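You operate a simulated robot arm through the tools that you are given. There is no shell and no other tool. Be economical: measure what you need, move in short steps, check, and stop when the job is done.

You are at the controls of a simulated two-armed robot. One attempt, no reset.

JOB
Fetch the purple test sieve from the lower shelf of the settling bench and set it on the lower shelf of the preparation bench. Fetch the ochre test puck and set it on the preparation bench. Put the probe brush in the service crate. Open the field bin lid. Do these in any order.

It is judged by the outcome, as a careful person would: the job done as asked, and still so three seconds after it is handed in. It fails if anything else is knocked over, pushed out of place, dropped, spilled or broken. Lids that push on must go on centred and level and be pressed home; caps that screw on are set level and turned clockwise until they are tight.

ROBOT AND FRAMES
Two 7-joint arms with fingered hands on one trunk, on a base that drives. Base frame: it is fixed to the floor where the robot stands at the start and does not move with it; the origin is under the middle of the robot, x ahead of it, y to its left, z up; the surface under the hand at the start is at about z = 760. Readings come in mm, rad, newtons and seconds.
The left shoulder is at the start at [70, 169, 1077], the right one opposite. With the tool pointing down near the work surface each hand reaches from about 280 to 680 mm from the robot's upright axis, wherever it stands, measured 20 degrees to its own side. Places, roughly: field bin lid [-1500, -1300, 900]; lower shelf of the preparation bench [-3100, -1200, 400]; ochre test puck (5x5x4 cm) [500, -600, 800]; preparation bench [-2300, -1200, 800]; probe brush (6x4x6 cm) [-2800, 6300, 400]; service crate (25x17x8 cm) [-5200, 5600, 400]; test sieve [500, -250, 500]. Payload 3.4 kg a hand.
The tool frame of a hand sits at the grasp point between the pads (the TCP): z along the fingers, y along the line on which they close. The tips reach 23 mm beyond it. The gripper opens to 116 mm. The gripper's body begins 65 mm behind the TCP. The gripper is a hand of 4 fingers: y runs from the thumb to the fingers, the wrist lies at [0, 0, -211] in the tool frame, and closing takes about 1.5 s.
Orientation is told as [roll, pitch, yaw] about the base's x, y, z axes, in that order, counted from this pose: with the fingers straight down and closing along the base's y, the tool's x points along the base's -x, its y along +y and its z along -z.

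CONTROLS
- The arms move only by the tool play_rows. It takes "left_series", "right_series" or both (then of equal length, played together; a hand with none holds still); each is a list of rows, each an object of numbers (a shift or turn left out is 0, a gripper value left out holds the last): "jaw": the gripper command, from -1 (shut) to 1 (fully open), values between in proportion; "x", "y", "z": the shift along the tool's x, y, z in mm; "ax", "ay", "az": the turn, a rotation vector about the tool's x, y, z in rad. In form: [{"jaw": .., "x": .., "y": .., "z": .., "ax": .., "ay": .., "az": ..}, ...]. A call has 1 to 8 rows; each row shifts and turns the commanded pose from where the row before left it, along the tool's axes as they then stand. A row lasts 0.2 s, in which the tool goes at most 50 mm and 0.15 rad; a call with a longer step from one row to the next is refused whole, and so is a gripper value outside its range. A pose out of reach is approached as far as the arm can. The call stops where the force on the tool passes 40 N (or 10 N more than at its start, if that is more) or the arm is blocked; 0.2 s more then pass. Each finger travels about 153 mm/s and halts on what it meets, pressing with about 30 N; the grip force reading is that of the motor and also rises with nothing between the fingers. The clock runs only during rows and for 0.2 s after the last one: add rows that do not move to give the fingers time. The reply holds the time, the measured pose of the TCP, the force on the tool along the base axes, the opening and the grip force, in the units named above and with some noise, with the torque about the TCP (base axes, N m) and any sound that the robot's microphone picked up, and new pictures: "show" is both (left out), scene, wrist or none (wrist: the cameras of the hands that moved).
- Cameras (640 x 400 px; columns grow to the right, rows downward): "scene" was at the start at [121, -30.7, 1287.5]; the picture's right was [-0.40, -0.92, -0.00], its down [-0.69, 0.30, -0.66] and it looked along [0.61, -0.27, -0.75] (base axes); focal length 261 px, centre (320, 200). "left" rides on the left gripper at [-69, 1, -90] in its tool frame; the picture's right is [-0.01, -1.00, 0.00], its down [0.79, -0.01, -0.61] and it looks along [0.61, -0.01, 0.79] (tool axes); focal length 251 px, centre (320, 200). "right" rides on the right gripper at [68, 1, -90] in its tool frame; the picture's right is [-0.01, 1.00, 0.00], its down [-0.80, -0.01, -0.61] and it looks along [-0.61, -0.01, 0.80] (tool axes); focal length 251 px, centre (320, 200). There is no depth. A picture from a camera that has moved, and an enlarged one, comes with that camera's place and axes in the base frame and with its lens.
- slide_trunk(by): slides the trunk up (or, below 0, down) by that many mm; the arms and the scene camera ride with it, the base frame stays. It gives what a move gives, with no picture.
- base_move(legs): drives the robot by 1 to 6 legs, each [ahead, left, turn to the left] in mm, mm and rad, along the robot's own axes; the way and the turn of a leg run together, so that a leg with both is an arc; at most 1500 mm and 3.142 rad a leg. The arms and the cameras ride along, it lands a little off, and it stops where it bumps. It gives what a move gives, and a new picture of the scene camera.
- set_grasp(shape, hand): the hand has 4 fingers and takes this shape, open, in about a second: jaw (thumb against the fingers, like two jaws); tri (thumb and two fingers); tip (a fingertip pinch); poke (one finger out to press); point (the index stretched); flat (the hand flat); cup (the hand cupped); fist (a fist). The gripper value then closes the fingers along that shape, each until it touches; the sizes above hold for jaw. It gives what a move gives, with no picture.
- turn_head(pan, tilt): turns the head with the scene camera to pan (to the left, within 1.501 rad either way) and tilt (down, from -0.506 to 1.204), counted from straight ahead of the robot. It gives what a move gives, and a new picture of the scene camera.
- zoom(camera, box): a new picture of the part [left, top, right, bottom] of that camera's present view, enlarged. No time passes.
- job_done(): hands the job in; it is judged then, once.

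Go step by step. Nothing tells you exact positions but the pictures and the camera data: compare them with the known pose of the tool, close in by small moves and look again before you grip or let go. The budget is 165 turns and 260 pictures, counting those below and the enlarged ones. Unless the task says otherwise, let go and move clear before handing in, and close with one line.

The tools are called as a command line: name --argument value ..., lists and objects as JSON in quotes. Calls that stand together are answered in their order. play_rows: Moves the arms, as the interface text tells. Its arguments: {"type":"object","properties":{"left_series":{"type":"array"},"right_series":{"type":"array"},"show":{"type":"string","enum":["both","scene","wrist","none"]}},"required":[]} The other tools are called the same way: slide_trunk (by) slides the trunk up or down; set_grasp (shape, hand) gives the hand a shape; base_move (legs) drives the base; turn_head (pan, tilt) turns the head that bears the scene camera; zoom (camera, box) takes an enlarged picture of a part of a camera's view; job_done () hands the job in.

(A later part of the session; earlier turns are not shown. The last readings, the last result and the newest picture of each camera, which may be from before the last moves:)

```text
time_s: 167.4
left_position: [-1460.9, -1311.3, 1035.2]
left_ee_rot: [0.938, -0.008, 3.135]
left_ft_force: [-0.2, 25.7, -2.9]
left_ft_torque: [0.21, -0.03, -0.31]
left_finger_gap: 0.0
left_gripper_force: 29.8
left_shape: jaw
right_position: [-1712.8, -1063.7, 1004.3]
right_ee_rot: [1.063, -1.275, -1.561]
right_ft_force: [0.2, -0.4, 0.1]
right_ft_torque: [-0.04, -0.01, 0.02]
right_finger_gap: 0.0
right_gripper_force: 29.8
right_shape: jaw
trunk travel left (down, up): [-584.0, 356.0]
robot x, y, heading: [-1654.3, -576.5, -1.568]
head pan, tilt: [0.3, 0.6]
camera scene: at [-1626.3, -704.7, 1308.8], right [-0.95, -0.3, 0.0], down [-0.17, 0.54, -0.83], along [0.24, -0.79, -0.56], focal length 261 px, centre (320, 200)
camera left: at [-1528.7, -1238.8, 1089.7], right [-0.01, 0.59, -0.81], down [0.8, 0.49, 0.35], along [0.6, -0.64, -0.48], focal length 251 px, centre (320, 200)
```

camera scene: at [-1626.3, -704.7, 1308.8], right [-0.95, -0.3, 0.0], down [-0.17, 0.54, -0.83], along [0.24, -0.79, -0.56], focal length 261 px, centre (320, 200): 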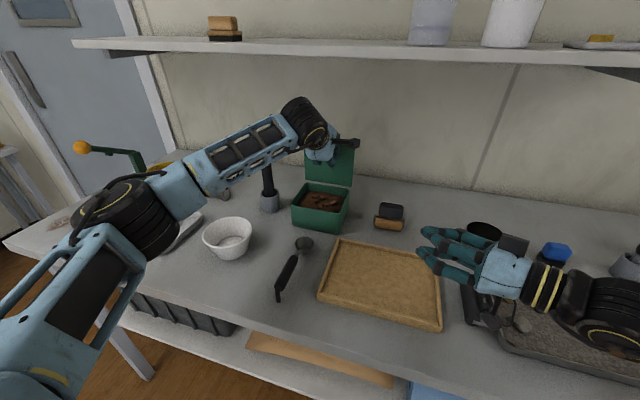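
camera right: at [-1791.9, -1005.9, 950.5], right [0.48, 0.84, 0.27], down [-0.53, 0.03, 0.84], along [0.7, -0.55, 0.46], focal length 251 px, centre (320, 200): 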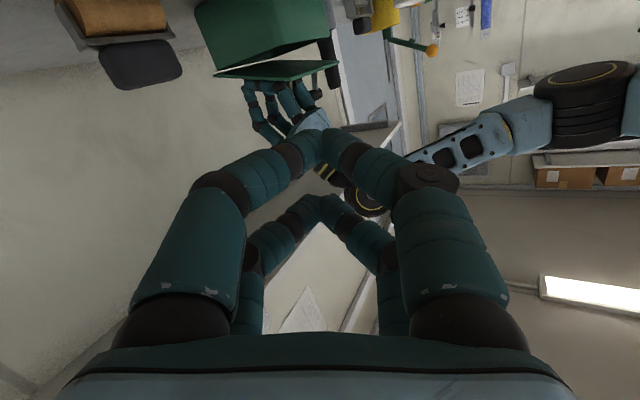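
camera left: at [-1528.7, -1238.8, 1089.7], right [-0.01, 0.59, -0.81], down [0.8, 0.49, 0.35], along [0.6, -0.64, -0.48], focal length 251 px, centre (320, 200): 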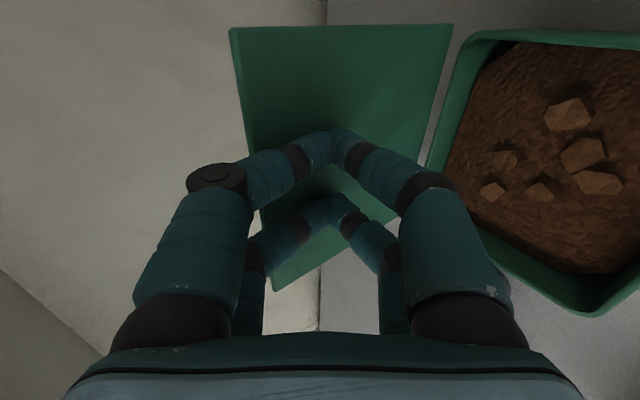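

The lid is at its stop, wide open. Withdrawing the left hand straight back and checking.

play_rows --left_series '[{"y": -20, "z": -28}, {"y": -20, "z": -28}, {"y": -20, "z": -35}, {"z": -45}, {"z": -45}, {}]' --show "both"

```text
time_s: 168.8
left_position: [-1458.8, -1135.1, 1090.9]
left_ee_rot: [0.935, -0.009, 3.138]
left_ft_force: [0.1, 0.4, 0.1]
left_ft_torque: [0.04, -0.03, 0.0]
left_finger_gap: 0.1
left_gripper_force: 30.0
left_shape: jaw
right_position: [-1713.1, -1067.0, 1002.7]
right_ee_rot: [1.062, -1.267, -1.562]
right_ft_force: [0.1, -0.2, -0.4]
right_ft_torque: [0.04, 0.0, 0.01]
right_finger_gap: 0.0
right_gripper_force: 29.9
right_shape: jaw
trunk travel left (down, up): [-584.0, 356.0]
robot x, y, heading: [-1653.0, -583.1, -1.575]
head pan, tilt: [0.3, 0.6]
camera scene: at [-1626.6, -712.4, 1308.0], right [-0.96, -0.3, 0.0], down [-0.17, 0.54, -0.82], along [0.24, -0.79, -0.57], focal length 261 px, centre (320, 200)
camera left: at [-1527.1, -1064.6, 1145.7], right [-0.01, 0.59, -0.8], down [0.8, 0.49, 0.35], along [0.6, -0.64, -0.48], focal length 251 px, centre (320, 200)
```

scene: 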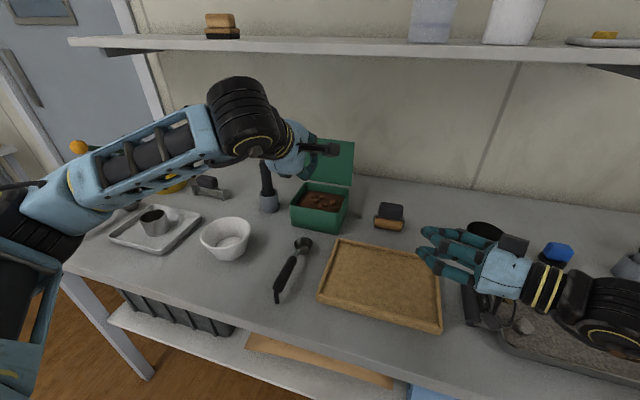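
left: 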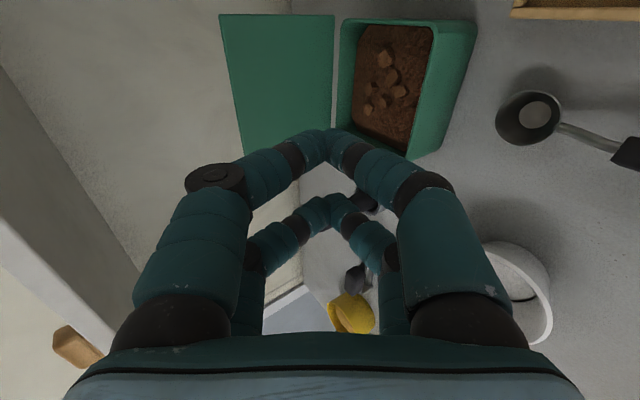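

The lid stays open and nothing nearby moved. Now the probe brush: I'll back off and square up both hands.

base_move --legs '[[-500, 0, 0]]'

play_rows --left_series '[{"az": -0.145}, {"az": -0.145}, {"az": -0.145}, {"az": -0.145}, {"az": -0.145}, {"az": -0.145}, {"az": -0.145}, {"az": -0.145}]' --right_series '[{"ax": 0.135}, {"ax": 0.135}, {"ax": 0.135}, {"ax": 0.135}, {"ax": 0.135}, {"ax": 0.135}, {"ax": 0.135}, {"ax": 0.11}]' --show "none"

play_rows --left_series '[{"az": -0.145}, {"az": -0.145}, {"az": -0.12}, {"ay": 0.14}, {"ay": 0.14}, {"ay": 0.14}, {}, {}]' --right_series '[{"ay": 0.145}, {"ay": 0.145}, {"ay": 0.145}, {"ay": 0.145}, {"ay": 0.145}, {"ay": 0.145}, {"ay": 0.145}, {"ay": 0.145}]' --show "none"

turn_head --pan -1.45 --tilt 0.3

```text
time_s: 171.8
left_position: [-1459.3, -632.8, 1090.3]
left_ee_rot: [0.938, -0.009, 3.137]
left_ft_force: [-0.5, -0.4, 0.5]
left_ft_torque: [0.01, 0.01, 0.02]
left_finger_gap: 0.0
left_gripper_force: 29.6
left_shape: jaw
right_position: [-1714.4, -564.3, 1003.1]
right_ee_rot: [1.064, -1.268, -1.56]
right_ft_force: [0.1, 0.4, 0.1]
right_ft_torque: [0.01, 0.0, 0.0]
right_finger_gap: 0.1
right_gripper_force: 30.1
right_shape: jaw
trunk travel left (down, up): [-584.0, 356.0]
robot x, y, heading: [-1648.7, -74.4, -1.575]
head pan, tilt: [0.3, 0.6]
camera scene: at [-1627.1, -208.5, 1308.1], right [-0.95, -0.3, 0.0], down [-0.17, 0.54, -0.83], along [0.24, -0.79, -0.57], focal length 261 px, centre (320, 200)
```

scene: 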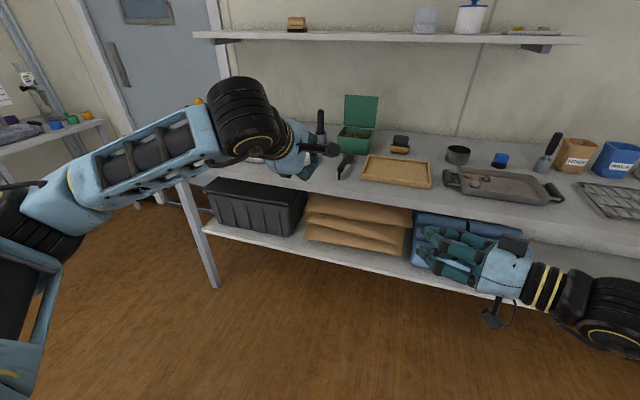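

```text
time_s: 173.6
left_position: [-1460.1, -633.5, 1090.4]
left_ee_rot: [0.483, -0.836, -2.197]
left_ft_force: [0.4, 0.1, -1.1]
left_ft_torque: [0.0, -0.04, -0.01]
left_finger_gap: 0.0
left_gripper_force: 29.6
left_shape: jaw
right_position: [-1722.8, -564.7, 1004.2]
right_ee_rot: [0.005, -1.265, -1.56]
right_ft_force: [-0.9, -0.3, 0.2]
right_ft_torque: [0.03, 0.02, -0.01]
right_finger_gap: 0.1
right_gripper_force: 30.1
right_shape: jaw
right hand out of reach, approached as far as the arm can: row 8
trunk travel left (down, up): [-584.0, 356.0]
robot x, y, heading: [-1651.3, -77.6, -1.568]
head pan, tilt: [0.3, 0.6]
```

```text
time_s: 175.4
left_position: [-1458.7, -633.6, 1090.1]
left_ee_rot: [-0.01, -0.513, -1.571]
left_ft_force: [0.5, -0.2, 0.1]
left_ft_torque: [-0.03, -0.01, 0.01]
left_finger_gap: 0.3
left_gripper_force: 29.9
left_shape: jaw
right_position: [-1742.1, -538.4, 1009.0]
right_ee_rot: [0.0, -0.201, -1.554]
right_ft_force: [-0.2, 0.3, 0.7]
right_ft_torque: [-0.01, 0.02, 0.01]
right_finger_gap: 0.0
right_gripper_force: 29.8
right_shape: jaw
right hand out of reach, approached as far as the arm can: row 6, 7
trunk travel left (down, up): [-584.0, 356.0]
robot x, y, heading: [-1655.0, -71.6, -1.571]
head pan, tilt: [0.3, 0.6]
```

```text
time_s: 177.2
left_position: [-1459.2, -633.6, 1091.3]
left_ee_rot: [-0.009, -0.515, -1.57]
left_ft_force: [-0.7, -0.6, 0.3]
left_ft_torque: [0.0, -0.01, 0.0]
left_finger_gap: 0.0
left_gripper_force: 29.7
left_shape: jaw
right_position: [-1743.6, -539.1, 1010.5]
right_ee_rot: [0.005, -0.204, -1.553]
right_ft_force: [-0.2, 0.3, -0.3]
right_ft_torque: [-0.01, -0.01, -0.01]
right_finger_gap: 0.0
right_gripper_force: 30.1
right_shape: jaw
trunk travel left (down, up): [-584.0, 356.0]
robot x, y, heading: [-1652.1, -74.3, -1.57]
head pan, tilt: [-1.45, 0.3]
camera scene: at [-1746.0, -135.6, 1335.6], right [-0.12, 0.99, 0.0], down [0.29, 0.04, -0.96], along [-0.95, -0.12, -0.3], focal length 261 px, centre (320, 200)
```

scene: 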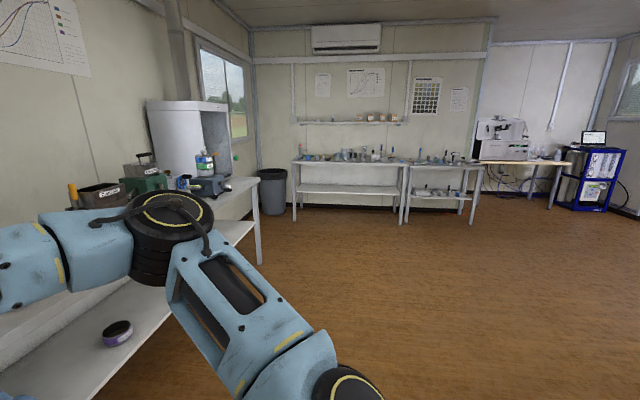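

base_move --legs '[[-150, 0, 0], [0, 0, -1.57]]'

turn_head --pan -1.2 --tilt 0.25

```text
time_s: 182.3
left_position: [-2206.2, -131.3, 1091.5]
left_ee_rot: [-0.009, -0.515, -3.118]
left_ft_force: [-0.2, -0.2, 0.5]
left_ft_torque: [-0.04, 0.02, -0.03]
left_finger_gap: 0.1
left_gripper_force: 29.8
left_shape: jaw
right_position: [-2118.5, 155.0, 1009.3]
right_ee_rot: [0.003, -0.204, -3.101]
right_ft_force: [0.0, 0.0, 0.0]
right_ft_torque: [0.01, -0.01, -0.01]
right_finger_gap: 0.0
right_gripper_force: 30.3
right_shape: jaw
trunk travel left (down, up): [-584.0, 356.0]
robot x, y, heading: [-1653.3, 71.3, -3.113]
head pan, tilt: [-1.45, 0.3]
camera scene: at [-1717.4, 167.0, 1335.6], right [0.99, 0.14, 0.0], down [0.04, -0.29, -0.96], along [-0.14, 0.95, -0.3], focal length 261 px, centre (320, 200)
```

scene: 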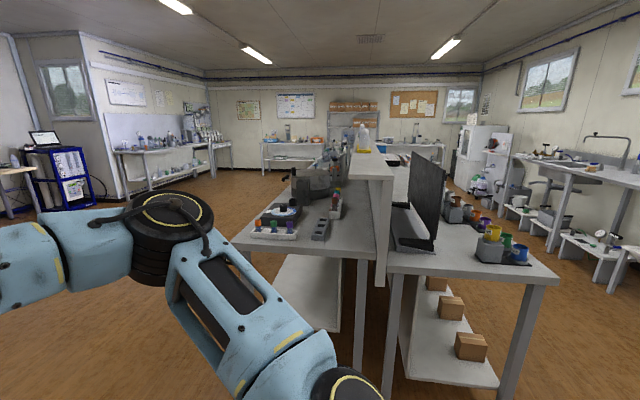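

```text
time_s: 183.1
left_position: [-2206.1, -130.9, 1090.9]
left_ee_rot: [-0.01, -0.516, -3.118]
left_ft_force: [-0.5, 0.2, 0.1]
left_ft_torque: [0.02, -0.01, 0.0]
left_finger_gap: 0.0
left_gripper_force: 29.3
left_shape: jaw
right_position: [-2119.0, 155.9, 1010.5]
right_ee_rot: [0.003, -0.205, -3.102]
right_ft_force: [0.4, 0.0, 0.4]
right_ft_torque: [-0.01, -0.01, 0.02]
right_finger_gap: 0.0
right_gripper_force: 30.1
right_shape: jaw
trunk travel left (down, up): [-584.0, 356.0]
robot x, y, heading: [-1647.3, 75.7, -3.115]
head pan, tilt: [-1.201, 0.25]
camera scene: at [-1739.7, 160.9, 1340.3], right [0.92, 0.38, 0.0], down [0.1, -0.23, -0.97], along [-0.37, 0.89, -0.25], focal length 261 px, centre (320, 200)
```

scene: 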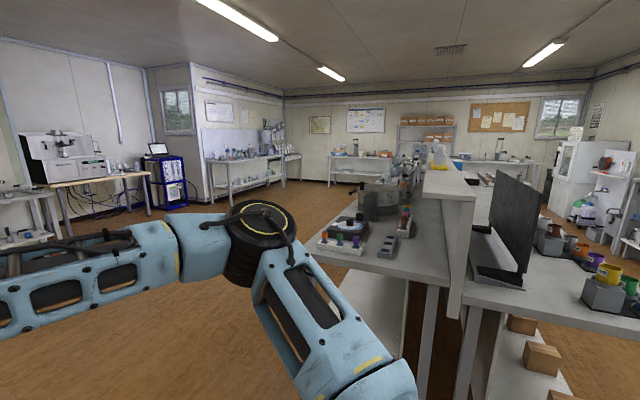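

An island bench stands in the middle; the aisle on its left (x < -2300) leads to the far wall. Driving along it.

base_move --legs '[[1250, 0, 0], [0, 0, -1.6], [1500, 0, 0], [1500, 0, 0], [1300, 0, 0]]'

turn_head --pan 0.0 --tilt 0.35

```text
time_s: 213.4
left_position: [-2972.2, 4898.2, 1090.0]
left_ee_rot: [-0.009, -0.516, 1.546]
left_ft_force: [1.1, 0.1, 0.2]
left_ft_torque: [-0.03, -0.05, 0.01]
left_finger_gap: 0.0
left_gripper_force: 29.8
left_shape: jaw
right_position: [-2691.5, 4795.6, 1010.2]
right_ee_rot: [0.004, -0.204, 1.562]
right_ft_force: [-0.2, 0.1, -0.6]
right_ft_torque: [0.0, 0.0, -0.02]
right_finger_gap: 0.0
right_gripper_force: 30.5
right_shape: jaw
trunk travel left (down, up): [-584.0, 356.0]
robot x, y, heading: [-2794.4, 4337.1, 1.551]
head pan, tilt: [-1.201, 0.25]
camera scene: at [-2705.9, 4417.0, 1340.3], right [0.34, -0.94, 0.0], down [-0.23, -0.08, -0.97], along [0.91, 0.33, -0.25], focal length 261 px, centre (320, 200)
```

scene: 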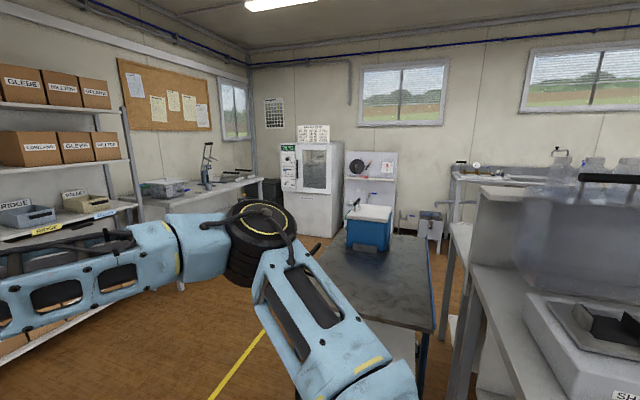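

```text
time_s: 214.8
left_position: [-2971.1, 4897.6, 1092.0]
left_ee_rot: [-0.01, -0.514, 1.544]
left_ft_force: [0.4, 0.2, -1.0]
left_ft_torque: [-0.02, 0.01, -0.03]
left_finger_gap: 0.0
left_gripper_force: 29.4
left_shape: jaw
right_position: [-2689.7, 4796.0, 1009.3]
right_ee_rot: [0.004, -0.204, 1.561]
right_ft_force: [0.0, -0.1, 0.0]
right_ft_torque: [0.01, -0.01, -0.02]
right_finger_gap: 0.1
right_gripper_force: 30.3
right_shape: jaw
trunk travel left (down, up): [-584.0, 356.0]
robot x, y, heading: [-2794.4, 4336.3, 1.545]
head pan, tilt: [0.0, 0.351]
camera scene: at [-2791.4, 4478.4, 1330.9], right [1.0, -0.03, 0.0], down [-0.01, -0.34, -0.94], along [0.02, 0.94, -0.34], focal length 261 px, centre (320, 200)
```

scene: 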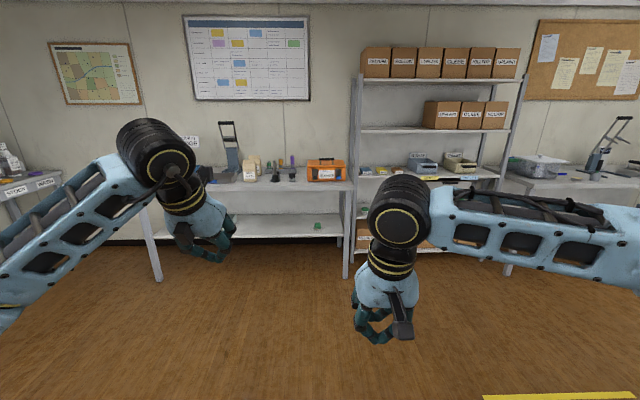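

zoom --camera "scene" --box '[220, 110, 380, 260]'

turn_head --pan 1.2 --tilt 0.35

```text
2.67 times, centred on (300, 185) of scene
camera zoom: at [-2791.4, 4478.4, 1330.9], right [1.0, -0.03, 0.0], down [-0.01, -0.34, -0.94], along [0.02, 0.94, -0.34], focal length 696 px, centre (373, 240)
```

zoom: 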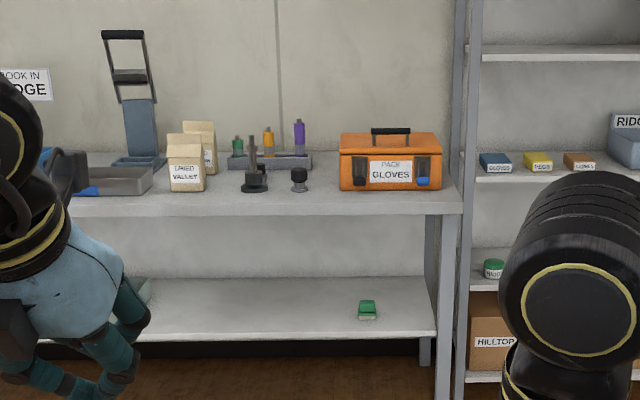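

```text
time_s: 216.2
left_position: [-2972.0, 4898.6, 1090.5]
left_ee_rot: [-0.009, -0.515, 1.545]
left_ft_force: [0.1, -0.6, -0.7]
left_ft_torque: [-0.01, -0.01, 0.02]
left_finger_gap: 0.1
left_gripper_force: 30.1
left_shape: jaw
right_position: [-2692.1, 4797.4, 1009.3]
right_ee_rot: [0.004, -0.205, 1.562]
right_ft_force: [-0.2, 0.0, 0.0]
right_ft_torque: [0.04, -0.05, 0.03]
right_finger_gap: 0.1
right_gripper_force: 29.8
right_shape: jaw
trunk travel left (down, up): [-584.0, 356.0]
robot x, y, heading: [-2792.7, 4333.8, 1.552]
head pan, tilt: [1.201, 0.351]
camera scene: at [-2879.7, 4421.3, 1330.9], right [0.39, 0.92, 0.0], down [0.32, -0.13, -0.94], along [-0.87, 0.36, -0.34], focal length 261 px, centre (320, 200)
```

scene: 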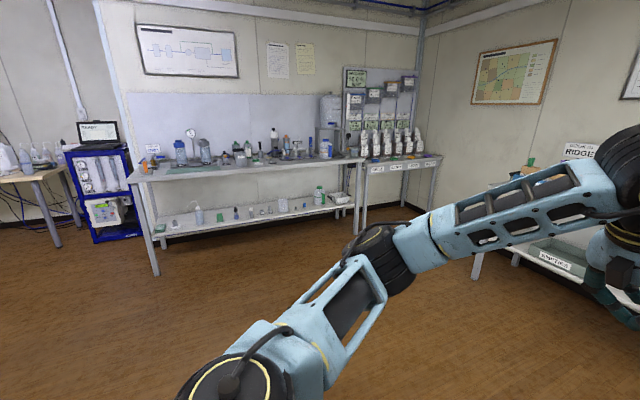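

The small green object on the table's lower shelf is the probe brush (near (-2770, 6350)); the crate should be on the left bench's lower shelf. I'll draw the arms in, lower the trunk and drive up to the table.

play_rows --left_series '[{"x": 41, "z": 11, "jaw": 1}, {"x": 41, "z": 11}, {"x": 41, "z": 11}, {"x": 41, "z": 11}, {"x": 41, "z": 11}, {"x": 40, "z": 11}, {}, {}]' --right_series '[{"x": 30, "y": -18}, {"x": 30, "y": -18}, {"x": 30, "y": -18}, {"x": 30, "y": -18}, {"x": 30, "y": -18}, {"x": 20, "y": -18}, {"z": -40}, {"z": -40}]' --show "none"

slide_trunk --by -300

turn_head --pan 0.1 --tilt 0.55

base_move --legs '[[0, -150, 0.02], [1150, 0, 0]]'

```text
time_s: 218.0
left_position: [-2971.4, 4740.6, 914.5]
left_ee_rot: [-0.008, -0.515, 1.545]
left_ft_force: [-0.8, 0.2, -0.7]
left_ft_torque: [-0.01, 0.03, 0.02]
left_finger_gap: 115.8
left_gripper_force: 0.0
left_shape: jaw
left hand out of reach, approached as far as the arm can: row 6
right_position: [-2586.4, 4628.7, 1061.3]
right_ee_rot: [0.001, -0.205, 1.563]
right_ft_force: [0.2, -0.1, -0.2]
right_ft_torque: [0.0, 0.0, 0.0]
right_finger_gap: 0.0
right_gripper_force: 30.4
right_shape: jaw
right hand out of reach, approached as far as the arm can: row 6
trunk travel left (down, up): [-584.0, 356.0]
robot x, y, heading: [-2789.9, 4332.8, 1.546]
head pan, tilt: [1.201, 0.351]
```

```text
time_s: 221.0
left_position: [-2970.7, 4742.8, 615.2]
left_ee_rot: [-0.008, -0.516, 1.544]
left_ft_force: [0.7, -0.2, -0.3]
left_ft_torque: [0.0, 0.01, -0.01]
left_finger_gap: 115.9
left_gripper_force: 0.1
left_shape: jaw
right_position: [-2586.1, 4629.1, 761.3]
right_ee_rot: [0.003, -0.204, 1.562]
right_ft_force: [0.4, -0.8, -0.5]
right_ft_torque: [0.02, -0.02, 0.01]
right_finger_gap: 0.0
right_gripper_force: 29.9
right_shape: jaw
trunk travel left (down, up): [-284.0, 656.0]
robot x, y, heading: [-2793.9, 4333.2, 1.55]
head pan, tilt: [1.201, 0.351]
```

```text
time_s: 222.3
left_position: [-2969.8, 4742.2, 614.6]
left_ee_rot: [-0.009, -0.513, 1.545]
left_ft_force: [-0.7, 0.1, 0.0]
left_ft_torque: [0.02, 0.02, -0.02]
left_finger_gap: 115.9
left_gripper_force: 0.1
left_shape: jaw
right_position: [-2585.8, 4628.2, 760.8]
right_ee_rot: [0.002, -0.204, 1.562]
right_ft_force: [-0.2, 0.7, -0.2]
right_ft_torque: [0.02, -0.02, 0.01]
right_finger_gap: 0.3
right_gripper_force: 30.2
right_shape: jaw
trunk travel left (down, up): [-284.0, 656.0]
robot x, y, heading: [-2793.0, 4335.1, 1.545]
head pan, tilt: [0.099, 0.55]
camera scene: at [-2800.6, 4474.8, 1012.6], right [1.0, 0.08, 0.0], down [0.04, -0.52, -0.85], along [-0.06, 0.85, -0.52], focal length 261 px, centre (320, 200)
```

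scene: 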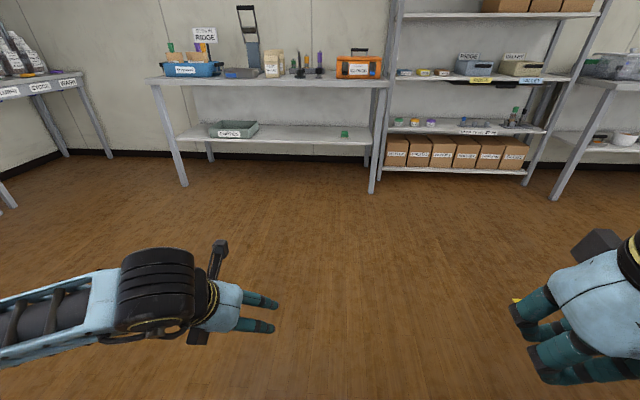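

```text
time_s: 229.2
left_position: [-2825.7, 5884.3, 614.0]
left_ee_rot: [-0.01, -0.515, 1.569]
left_ft_force: [-1.1, -0.3, 1.0]
left_ft_torque: [0.04, 0.03, 0.02]
left_finger_gap: 115.8
left_gripper_force: 0.0
left_shape: jaw
right_position: [-2440.7, 5778.9, 760.3]
right_ee_rot: [0.005, -0.204, 1.587]
right_ft_force: [0.2, 0.0, 0.1]
right_ft_torque: [0.03, -0.01, -0.02]
right_finger_gap: 0.0
right_gripper_force: 29.8
right_shape: jaw
trunk travel left (down, up): [-284.0, 656.0]
robot x, y, heading: [-2643.2, 5481.2, 1.573]
head pan, tilt: [0.099, 0.55]
camera scene: at [-2650.7, 5620.8, 1012.6], right [1.0, 0.1, 0.0], down [0.05, -0.52, -0.85], along [-0.08, 0.85, -0.52], focal length 261 px, centre (320, 200)
```

scene: 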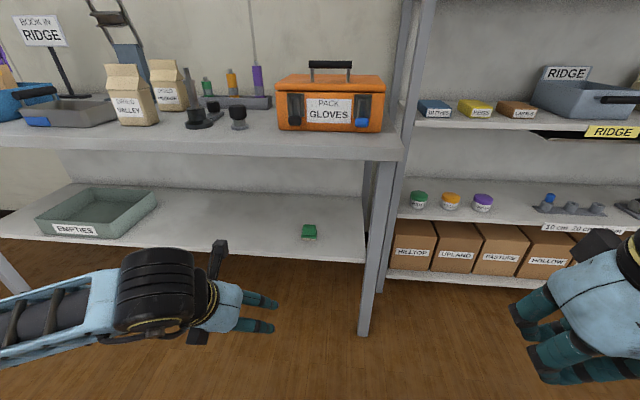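

zoom --camera "scene" --box '[250, 190, 370, 280]'

```text
4.44 times, centred on (310, 235) of scene
camera zoom: at [-2650.7, 5620.8, 1012.6], right [1.0, 0.1, 0.0], down [0.05, -0.52, -0.85], along [-0.08, 0.85, -0.52], focal length 1160 px, centre (364, 44)
```

zoom: 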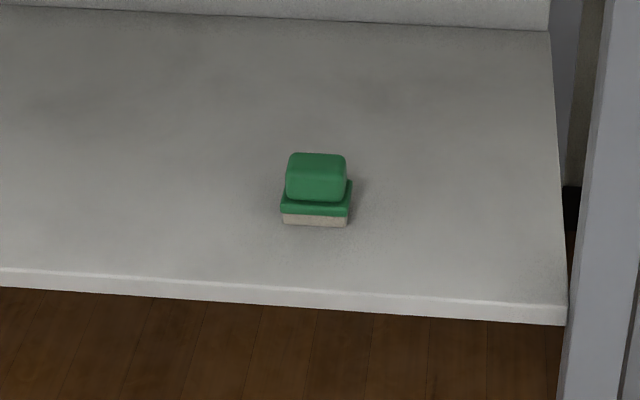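

play_rows --left_series '[{"x": 15, "z": 27}, {"x": 15, "z": 27}, {"x": 15, "z": 26}, {}]' --show "none"

base_move --legs '[[270, -65, 0]]'

play_rows --left_series '[{"x": -35, "z": 20}, {"x": -35, "z": 20}, {}]' --show "wrist"

```text
time_s: 230.2
left_position: [-2826.4, 5884.4, 522.1]
left_ee_rot: [-0.008, -0.515, 1.566]
left_ft_force: [-0.1, -0.3, 0.4]
left_ft_torque: [0.0, 0.01, -0.02]
left_finger_gap: 116.2
left_gripper_force: 0.1
left_shape: jaw
right_position: [-2440.2, 5779.6, 762.1]
right_ee_rot: [0.004, -0.205, 1.587]
right_ft_force: [0.0, 0.2, -0.2]
right_ft_torque: [0.0, 0.0, -0.03]
right_finger_gap: 0.1
right_gripper_force: 30.3
right_shape: jaw
trunk travel left (down, up): [-284.0, 656.0]
robot x, y, heading: [-2640.0, 5476.3, 1.571]
head pan, tilt: [0.099, 0.55]
```

```text
time_s: 232.1
left_position: [-2761.7, 6153.6, 522.5]
left_ee_rot: [-0.01, -0.513, 1.568]
left_ft_force: [-0.6, 0.1, 0.1]
left_ft_torque: [0.01, -0.01, -0.01]
left_finger_gap: 116.1
left_gripper_force: 0.1
left_shape: jaw
right_position: [-2374.5, 6051.2, 761.8]
right_ee_rot: [0.003, -0.203, 1.59]
right_ft_force: [-0.2, 1.6, -0.3]
right_ft_torque: [-0.04, 0.0, -0.01]
right_finger_gap: 0.1
right_gripper_force: 29.8
right_shape: jaw
trunk travel left (down, up): [-284.0, 656.0]
robot x, y, heading: [-2574.2, 5751.3, 1.571]
head pan, tilt: [0.099, 0.55]
camera scene: at [-2585.4, 5891.2, 1012.6], right [0.99, 0.1, 0.0], down [0.05, -0.52, -0.85], along [-0.09, 0.85, -0.52], focal length 261 px, centre (320, 200)
```

scene: 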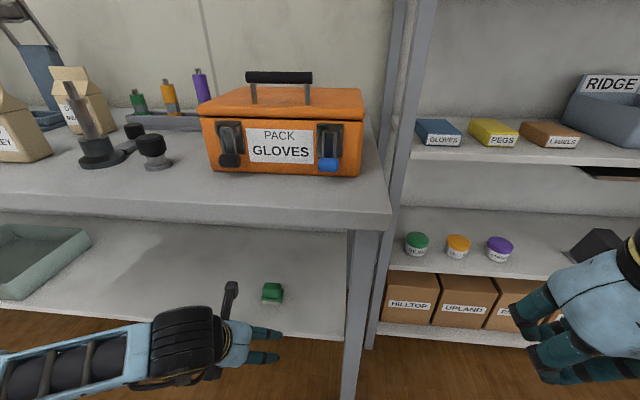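

```text
time_s: 232.9
left_position: [-2762.1, 6235.0, 522.9]
left_ee_rot: [-0.009, -0.515, 1.568]
left_ft_force: [-0.1, 1.1, -0.2]
left_ft_torque: [0.0, -0.02, -0.01]
left_finger_gap: 115.9
left_gripper_force: 0.0
left_shape: jaw
right_position: [-2375.5, 6050.7, 761.1]
right_ee_rot: [0.003, -0.204, 1.587]
right_ft_force: [-0.8, 0.3, 0.1]
right_ft_torque: [0.02, -0.01, 0.02]
right_finger_gap: 0.0
right_gripper_force: 30.2
right_shape: jaw
trunk travel left (down, up): [-284.0, 656.0]
robot x, y, heading: [-2575.7, 5748.4, 1.57]
head pan, tilt: [0.099, 0.55]
camera left: at [-2762.2, 6250.5, 634.6], right [1.0, 0.0, 0.01], down [0.0, -0.99, 0.14], along [0.01, -0.14, -0.99], focal length 251 px, centre (320, 200)
```

left: 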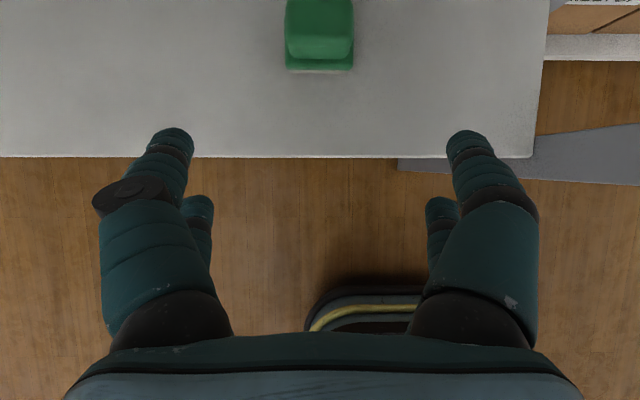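

Brush centred at x≈-2762, y≈6351. Moving the open hand around it.

play_rows --left_series '[{"x": -30, "z": 25, "jaw": 0.5}, {"x": -25, "z": 25}, {"x": -3, "z": 30}, {"x": 5, "z": 39}, {}]' --show "wrist"

```text
time_s: 234.1
left_position: [-2761.6, 6337.5, 444.0]
left_ee_rot: [-0.008, -0.516, 1.569]
left_ft_force: [0.1, 0.4, 0.7]
left_ft_torque: [0.0, -0.01, 0.01]
left_finger_gap: 87.2
left_gripper_force: 0.0
left_shape: jaw
right_position: [-2374.6, 6050.8, 763.9]
right_ee_rot: [0.003, -0.205, 1.59]
right_ft_force: [-0.3, -0.2, -0.8]
right_ft_torque: [0.01, 0.01, 0.0]
right_finger_gap: 0.0
right_gripper_force: 30.1
right_shape: jaw
trunk travel left (down, up): [-284.0, 656.0]
robot x, y, heading: [-2580.0, 5751.4, 1.572]
head pan, tilt: [0.099, 0.55]
camera left: at [-2761.7, 6353.7, 555.8], right [1.0, 0.0, 0.01], down [0.0, -0.99, 0.14], along [0.01, -0.14, -0.99], focal length 251 px, centre (320, 200)
```

left: 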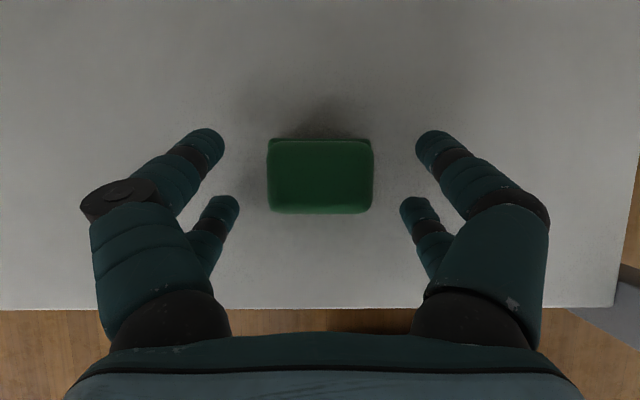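

play_rows --left_series '[{"x": 4, "z": 7}, {"jaw": -1}, {}, {}, {}, {}]' --show "none"

play_rows --left_series '[{"x": -14, "z": -25}, {"x": -20, "z": -35}, {}]' --show "wrist"

```text
time_s: 235.5
left_position: [-2760.3, 6337.9, 434.5]
left_ee_rot: [-0.01, -0.513, 1.569]
left_ft_force: [-0.1, -0.1, -0.3]
left_ft_torque: [-0.06, -0.01, 0.0]
left_finger_gap: 42.5
left_gripper_force: 29.7
left_shape: jaw
right_position: [-2374.7, 6050.4, 761.4]
right_ee_rot: [0.0, -0.206, 1.588]
right_ft_force: [1.3, -0.4, -0.3]
right_ft_torque: [0.0, 0.02, -0.04]
right_finger_gap: 0.1
right_gripper_force: 30.4
right_shape: jaw
trunk travel left (down, up): [-284.0, 656.0]
robot x, y, heading: [-2573.4, 5754.3, 1.568]
head pan, tilt: [0.099, 0.55]
```

```text
time_s: 236.3
left_position: [-2760.8, 6338.6, 505.9]
left_ee_rot: [-0.008, -0.515, 1.569]
left_ft_force: [-0.8, -0.2, -0.9]
left_ft_torque: [0.0, -0.02, -0.02]
left_finger_gap: 42.8
left_gripper_force: 29.6
left_shape: jaw
right_position: [-2375.5, 6049.7, 762.2]
right_ee_rot: [0.002, -0.203, 1.588]
right_ft_force: [-0.5, 0.1, -0.2]
right_ft_torque: [0.01, 0.0, -0.01]
right_finger_gap: 0.1
right_gripper_force: 30.1
right_shape: jaw
trunk travel left (down, up): [-284.0, 656.0]
robot x, y, heading: [-2576.2, 5752.4, 1.572]
head pan, tilt: [0.099, 0.55]
camera left: at [-2761.9, 6354.3, 617.8], right [1.0, 0.0, 0.01], down [0.0, -0.99, 0.14], along [0.01, -0.14, -0.99], focal length 251 px, centre (320, 200)
```

left: 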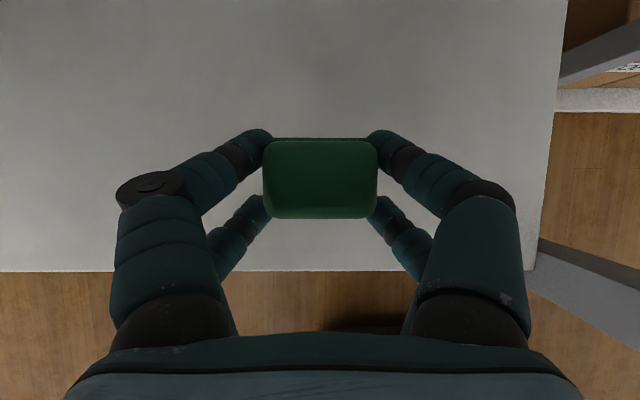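

Brush held. Backing out, turning left to face the other bench, and looking for the service crate.

base_move --legs '[[-650, 0, 0], [0, 0, 1.57], [1100, 0, 0]]'

turn_head --pan -0.3 --tilt 0.4

```text
time_s: 249.0
left_position: [-4262.5, 4911.6, 505.4]
left_ee_rot: [-0.008, -0.513, -3.138]
left_ft_force: [0.3, -0.1, -0.9]
left_ft_torque: [0.0, -0.01, 0.04]
left_finger_gap: 42.4
left_gripper_force: 29.7
left_shape: jaw
right_position: [-3975.0, 5296.0, 760.4]
right_ee_rot: [0.003, -0.205, -3.122]
right_ft_force: [0.0, -0.2, 0.4]
right_ft_torque: [-0.01, -0.02, -0.06]
right_finger_gap: 0.0
right_gripper_force: 30.2
right_shape: jaw
trunk travel left (down, up): [-284.0, 656.0]
robot x, y, heading: [-3676.3, 5099.0, -3.137]
head pan, tilt: [0.099, 0.55]
camera scene: at [-3815.5, 5089.3, 1012.6], right [-0.1, 0.99, 0.0], down [0.52, 0.05, -0.85], along [-0.85, -0.09, -0.52], focal length 261 px, centre (320, 200)
```

scene: 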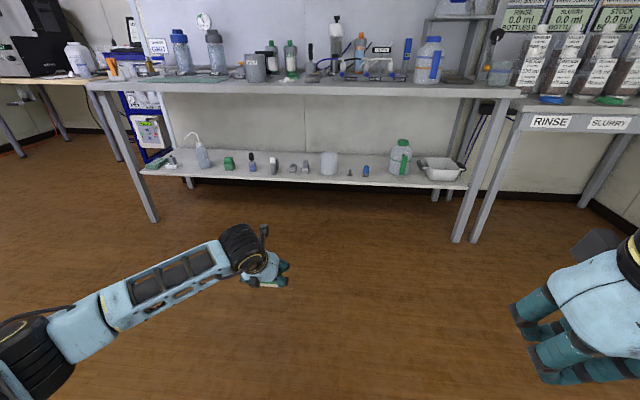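

```text
time_s: 249.9
left_position: [-4262.6, 4911.4, 504.8]
left_ee_rot: [-0.009, -0.513, -3.139]
left_ft_force: [0.3, 0.2, -0.9]
left_ft_torque: [0.05, -0.02, -0.02]
left_finger_gap: 42.4
left_gripper_force: 29.7
left_shape: jaw
right_position: [-3974.3, 5296.9, 760.9]
right_ee_rot: [0.002, -0.204, -3.122]
right_ft_force: [-0.8, 0.3, 0.0]
right_ft_torque: [0.01, 0.02, -0.02]
right_finger_gap: 0.0
right_gripper_force: 30.3
right_shape: jaw
trunk travel left (down, up): [-284.0, 656.0]
robot x, y, heading: [-3674.4, 5100.8, -3.138]
head pan, tilt: [-0.3, 0.4]
camera scene: at [-3814.6, 5125.5, 1026.3], right [0.29, 0.96, 0.0], down [0.37, -0.11, -0.92], along [-0.88, 0.27, -0.39], focal length 261 px, centre (320, 200)
```

scene: 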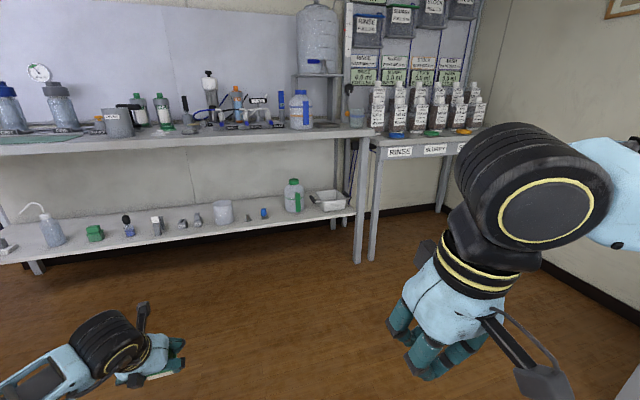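

zoom --camera "scene" --box '[240, 140, 400, 240]'

```text
4.00 times, centred on (320, 190) of scene
camera zoom: at [-3814.6, 5125.5, 1026.3], right [0.29, 0.96, 0.0], down [0.37, -0.11, -0.92], along [-0.88, 0.27, -0.39], focal length 1044 px, centre (320, 240)
```

zoom: 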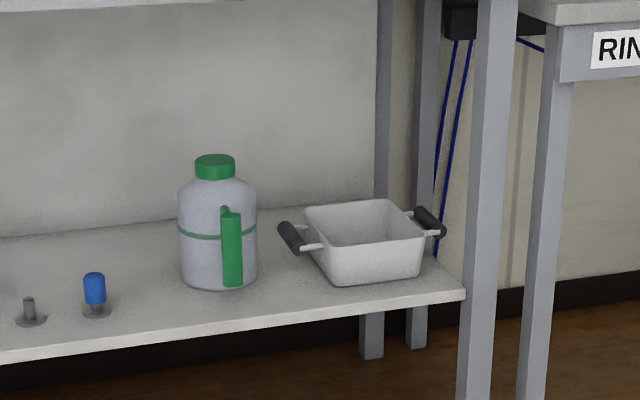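

The white handled crate at the right end of the lower shelf, near (-5155, 5597), is the service crate. I'll raise the brush, lift the right hand, and drive up square to it.

play_rows --left_series '[{"x": -14, "z": -25}, {"x": -15, "z": -26}, {}, {}]' --right_series '[{"z": -40}, {"z": -40}, {"z": -40}, {"z": -40}]' --show "none"

base_move --legs '[[0, -640, 0], [650, 0, 0]]'

turn_head --pan 0.15 --tilt 0.6

```text
time_s: 250.9
left_position: [-4262.4, 4910.6, 563.4]
left_ee_rot: [-0.009, -0.514, -3.14]
left_ft_force: [-0.1, 0.3, -0.9]
left_ft_torque: [0.02, -0.02, 0.02]
left_finger_gap: 42.5
left_gripper_force: 30.1
left_shape: jaw
right_position: [-3941.7, 5297.3, 919.1]
right_ee_rot: [0.002, -0.203, -3.121]
right_ft_force: [0.0, 0.3, -0.6]
right_ft_torque: [0.02, 0.0, -0.01]
right_finger_gap: 0.0
right_gripper_force: 30.1
right_shape: jaw
trunk travel left (down, up): [-284.0, 656.0]
robot x, y, heading: [-3676.7, 5100.1, -3.138]
head pan, tilt: [-0.3, 0.4]
```

```text
time_s: 257.6
left_position: [-4912.0, 5544.7, 564.8]
left_ee_rot: [-0.01, -0.512, -3.139]
left_ft_force: [0.1, -0.1, -0.8]
left_ft_torque: [-0.01, -0.03, -0.01]
left_finger_gap: 42.3
left_gripper_force: 29.9
left_shape: jaw
right_position: [-4592.5, 5931.8, 917.1]
right_ee_rot: [0.001, -0.202, -3.12]
right_ft_force: [0.0, 0.2, 1.4]
right_ft_torque: [0.0, 0.0, -0.01]
right_finger_gap: 0.1
right_gripper_force: 30.0
right_shape: jaw
trunk travel left (down, up): [-284.0, 656.0]
robot x, y, heading: [-4325.2, 5731.7, -3.134]
head pan, tilt: [-0.3, 0.4]
camera scene: at [-4464.8, 5760.7, 1026.3], right [0.29, 0.96, 0.0], down [0.37, -0.11, -0.92], along [-0.88, 0.27, -0.39], focal length 261 px, centre (320, 200)
```

scene: 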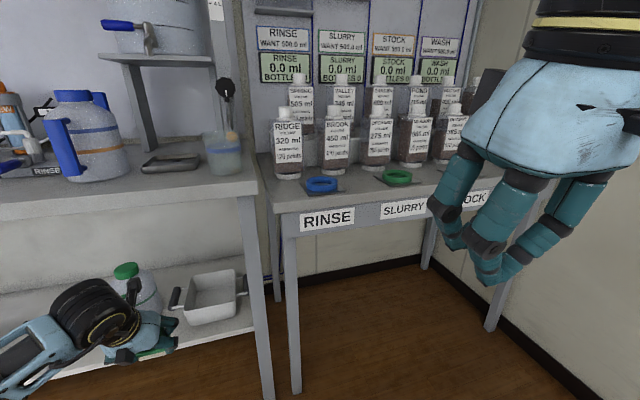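

```text
time_s: 258.5
left_position: [-4911.8, 5544.7, 565.2]
left_ee_rot: [-0.009, -0.515, -3.139]
left_ft_force: [0.6, 0.7, -1.5]
left_ft_torque: [0.0, 0.01, -0.01]
left_finger_gap: 42.6
left_gripper_force: 30.0
left_shape: jaw
right_position: [-4592.2, 5932.0, 917.2]
right_ee_rot: [0.001, -0.203, -3.12]
right_ft_force: [0.0, -0.2, -1.0]
right_ft_torque: [0.01, 0.05, -0.02]
right_finger_gap: 0.1
right_gripper_force: 30.8
right_shape: jaw
trunk travel left (down, up): [-284.0, 656.0]
robot x, y, heading: [-4322.3, 5732.3, -3.136]
head pan, tilt: [0.15, 0.6]
camera scene: at [-4463.2, 5720.2, 1008.1], right [-0.15, 0.99, 0.0], down [0.56, 0.09, -0.83], along [-0.82, -0.13, -0.56], focal length 261 px, centre (320, 200)
```

scene: 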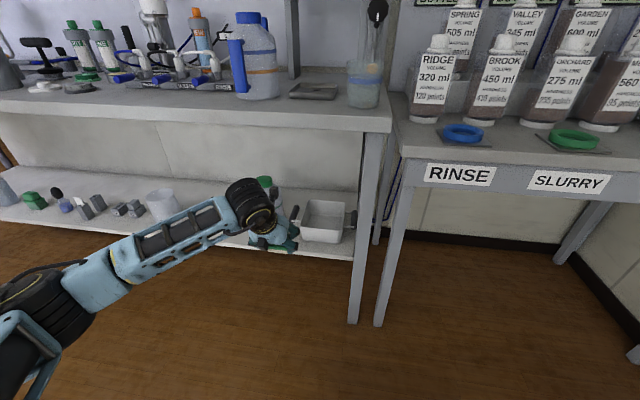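

Crate centre is about (-5150, 5629). I'll shift right 85 mm, raise the trunk to keep the forearm above the jug beside it, then reach in.

base_move --legs '[[60, -85, 0]]'

slide_trunk --by 130

play_rows --left_series '[{"x": 20, "z": 35}, {"x": 20, "z": 35}, {"x": 18, "z": 32}, {"x": -30, "z": 17}, {"x": -30, "z": 17}, {"x": -30, "z": 17}, {}]' --show "both"

```text
time_s: 259.7
left_position: [-4972.9, 5629.9, 564.0]
left_ee_rot: [-0.008, -0.512, -3.138]
left_ft_force: [0.3, -0.4, -0.9]
left_ft_torque: [-0.02, -0.02, 0.0]
left_finger_gap: 42.5
left_gripper_force: 29.6
left_shape: jaw
right_position: [-4654.4, 6018.2, 918.9]
right_ee_rot: [0.005, -0.202, -3.121]
right_ft_force: [-0.4, 1.2, -0.6]
right_ft_torque: [-0.03, -0.01, -0.04]
right_finger_gap: 0.1
right_gripper_force: 30.4
right_shape: jaw
trunk travel left (down, up): [-284.0, 656.0]
robot x, y, heading: [-4384.7, 5817.0, -3.135]
head pan, tilt: [0.15, 0.6]
camera scene: at [-4524.3, 5806.0, 1008.0], right [-0.15, 0.99, 0.0], down [0.56, 0.09, -0.82], along [-0.81, -0.13, -0.57], focal length 261 px, centre (320, 200)
```

scene: 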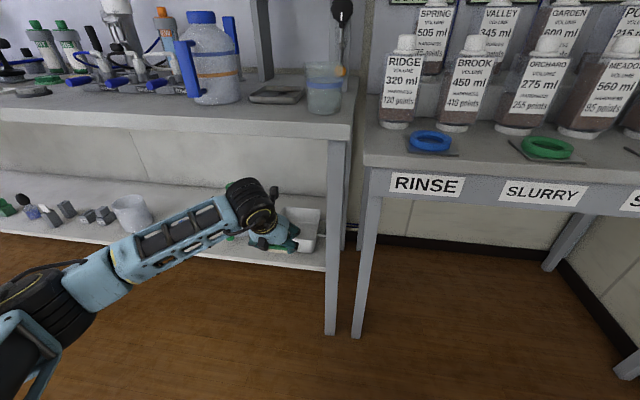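

```text
time_s: 261.3
left_position: [-4972.7, 5629.1, 694.0]
left_ee_rot: [-0.008, -0.512, -3.139]
left_ft_force: [-1.0, -0.5, -0.8]
left_ft_torque: [0.02, -0.01, 0.04]
left_finger_gap: 42.3
left_gripper_force: 29.5
left_shape: jaw
right_position: [-4652.8, 6016.8, 1047.0]
right_ee_rot: [0.004, -0.204, -3.121]
right_ft_force: [-0.4, -0.3, -0.1]
right_ft_torque: [0.0, 0.02, -0.01]
right_finger_gap: 0.1
right_gripper_force: 29.6
right_shape: jaw
trunk travel left (down, up): [-414.0, 526.0]
robot x, y, heading: [-4384.6, 5814.9, -3.137]
head pan, tilt: [0.15, 0.6]
```

```text
time_s: 262.9
left_position: [-5075.1, 5630.7, 578.0]
left_ee_rot: [-0.008, -0.515, -3.136]
left_ft_force: [0.4, -0.2, -0.7]
left_ft_torque: [0.02, -0.01, 0.02]
left_finger_gap: 42.3
left_gripper_force: 29.9
left_shape: jaw
right_position: [-4652.7, 6017.4, 1048.1]
right_ee_rot: [0.002, -0.204, -3.12]
right_ft_force: [-0.8, 0.2, -0.1]
right_ft_torque: [-0.02, 0.02, -0.02]
right_finger_gap: 0.0
right_gripper_force: 29.9
right_shape: jaw
trunk travel left (down, up): [-414.0, 526.0]
robot x, y, heading: [-4385.7, 5817.2, -3.14]
head pan, tilt: [0.15, 0.6]
camera scene: at [-4523.6, 5804.8, 1138.1], right [-0.15, 0.99, 0.0], down [0.56, 0.09, -0.83], along [-0.82, -0.13, -0.56], focal length 261 px, centre (320, 200)
camera left: at [-5091.4, 5629.6, 690.0], right [-0.01, 1.0, 0.01], down [0.99, 0.0, 0.14], along [0.14, 0.01, -0.99], focal length 251 px, centre (320, 200)
```

scene: 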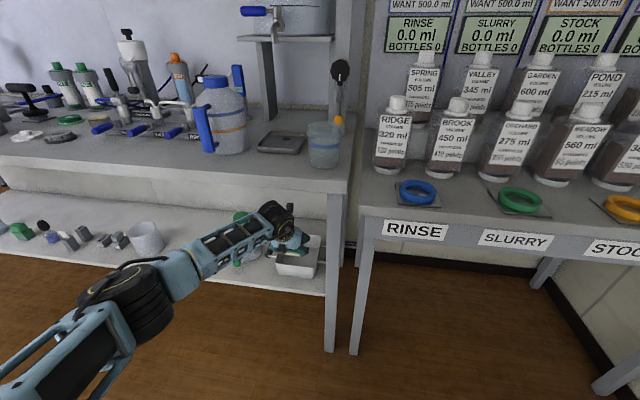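
left: 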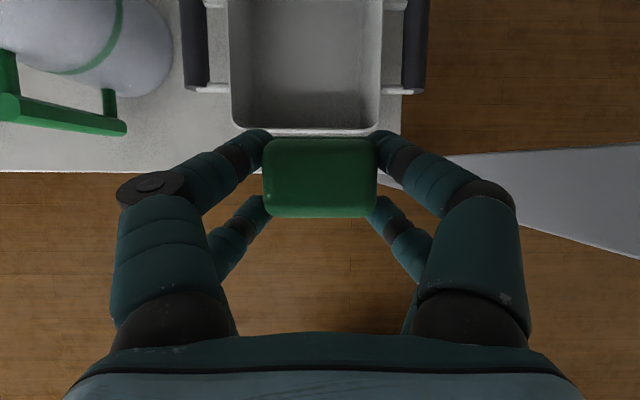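

Crate is right ahead, 13 mm to the left. Moving the brush in over it.

play_rows --left_series '[{"x": 11, "y": 13, "z": 20}, {"x": -31, "z": 18}, {"x": -32, "z": 18}, {"x": -32, "z": 18}, {}]' --show "both"

```text
time_s: 264.1
left_position: [-5111.2, 5620.0, 556.0]
left_ee_rot: [-0.009, -0.516, -3.138]
left_ft_force: [-0.5, -0.5, -1.1]
left_ft_torque: [0.04, -0.02, 0.03]
left_finger_gap: 42.0
left_gripper_force: 30.0
left_shape: jaw
left hand out of reach, approached as far as the arm can: row 3, 4
right_position: [-4653.0, 6016.5, 1048.3]
right_ee_rot: [0.0, -0.204, -3.12]
right_ft_force: [0.4, 0.1, -0.6]
right_ft_torque: [0.01, 0.01, 0.04]
right_finger_gap: 0.0
right_gripper_force: 29.9
right_shape: jaw
trunk travel left (down, up): [-414.0, 526.0]
robot x, y, heading: [-4383.5, 5819.6, -3.14]
head pan, tilt: [0.15, 0.6]
camera scene: at [-4523.8, 5804.7, 1138.1], right [-0.15, 0.99, 0.0], down [0.56, 0.09, -0.82], along [-0.82, -0.13, -0.57], focal length 261 px, centre (320, 200)
camera left: at [-5127.1, 5617.9, 667.8], right [-0.01, 1.0, 0.01], down [0.99, 0.0, 0.14], along [0.14, 0.01, -0.99], focal length 251 px, centre (320, 200)
```

scene: 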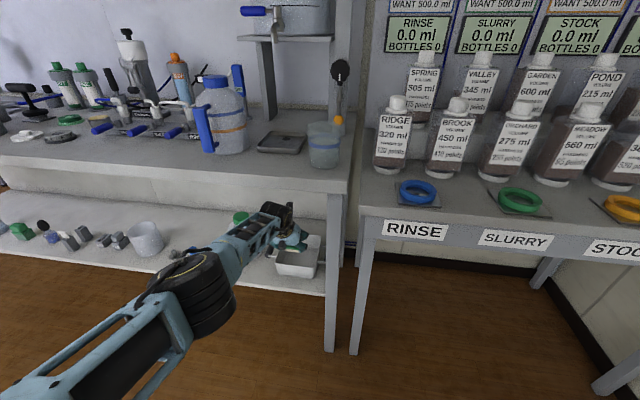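
left: 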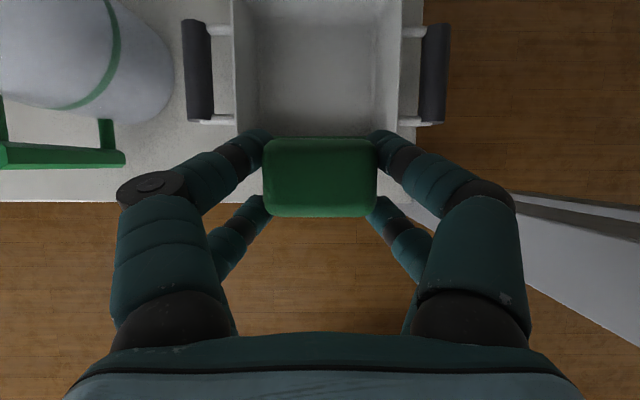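

base_move --legs '[[75, 0, 0]]'

zoom --camera "left" --box '[0, 0, 640, 400]'

```text
time_s: 265.1
left_position: [-5187.5, 5618.5, 555.6]
left_ee_rot: [-0.01, -0.514, -3.139]
left_ft_force: [-0.1, -0.1, -0.4]
left_ft_torque: [-0.01, -0.01, -0.02]
left_finger_gap: 42.2
left_gripper_force: 30.2
left_shape: jaw
right_position: [-4729.8, 6016.9, 1047.9]
right_ee_rot: [0.003, -0.203, -3.119]
right_ft_force: [-0.3, 0.1, -0.1]
right_ft_torque: [-0.01, 0.0, -0.01]
right_finger_gap: 0.0
right_gripper_force: 29.8
right_shape: jaw
trunk travel left (down, up): [-414.0, 526.0]
robot x, y, heading: [-4457.3, 5818.2, -3.135]
head pan, tilt: [0.15, 0.6]
camera scene: at [-4599.8, 5804.9, 1137.9], right [-0.15, 0.99, 0.0], down [0.56, 0.09, -0.82], along [-0.81, -0.13, -0.57], focal length 261 px, centre (320, 200)
```

scene: 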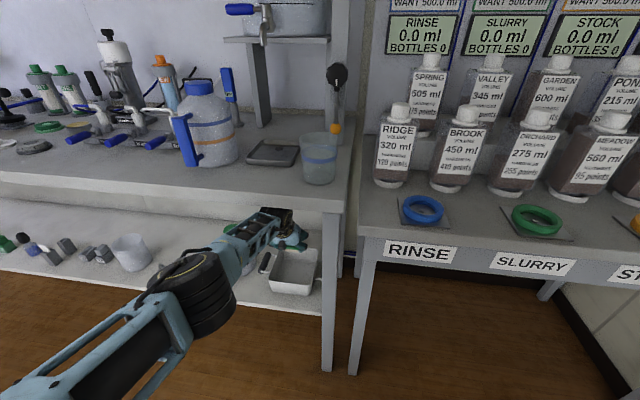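

```text
1.00 times, centred on (320, 200) of left (not enlarged: the box is as wide or as high as the picture)
camera zoom: at [-5202.6, 5618.1, 666.9], right [-0.01, 1.0, 0.01], down [0.99, 0.0, 0.14], along [0.14, 0.01, -0.99], focal length 251 px, centre (320, 200)
```

zoom: 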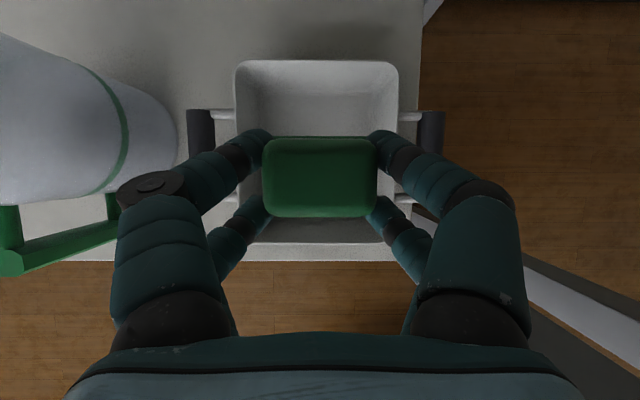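

play_rows --left_series '[{"x": 10, "z": 17}, {"x": 10, "z": 17}, {}]' --show "none"

```text
time_s: 265.9
left_position: [-5172.8, 5620.3, 522.3]
left_ee_rot: [-0.008, -0.513, -3.136]
left_ft_force: [0.4, -1.0, -0.7]
left_ft_torque: [-0.02, 0.02, -0.01]
left_finger_gap: 42.2
left_gripper_force: 30.1
left_shape: jaw
left hand out of reach, approached as far as the arm can: row 1, 2
right_position: [-4727.7, 6016.7, 1047.3]
right_ee_rot: [0.005, -0.204, -3.121]
right_ft_force: [0.1, 0.1, 0.0]
right_ft_torque: [0.03, 0.0, -0.01]
right_finger_gap: 0.1
right_gripper_force: 30.0
right_shape: jaw
trunk travel left (down, up): [-414.0, 526.0]
robot x, y, heading: [-4458.6, 5819.4, -3.136]
head pan, tilt: [0.15, 0.6]
```

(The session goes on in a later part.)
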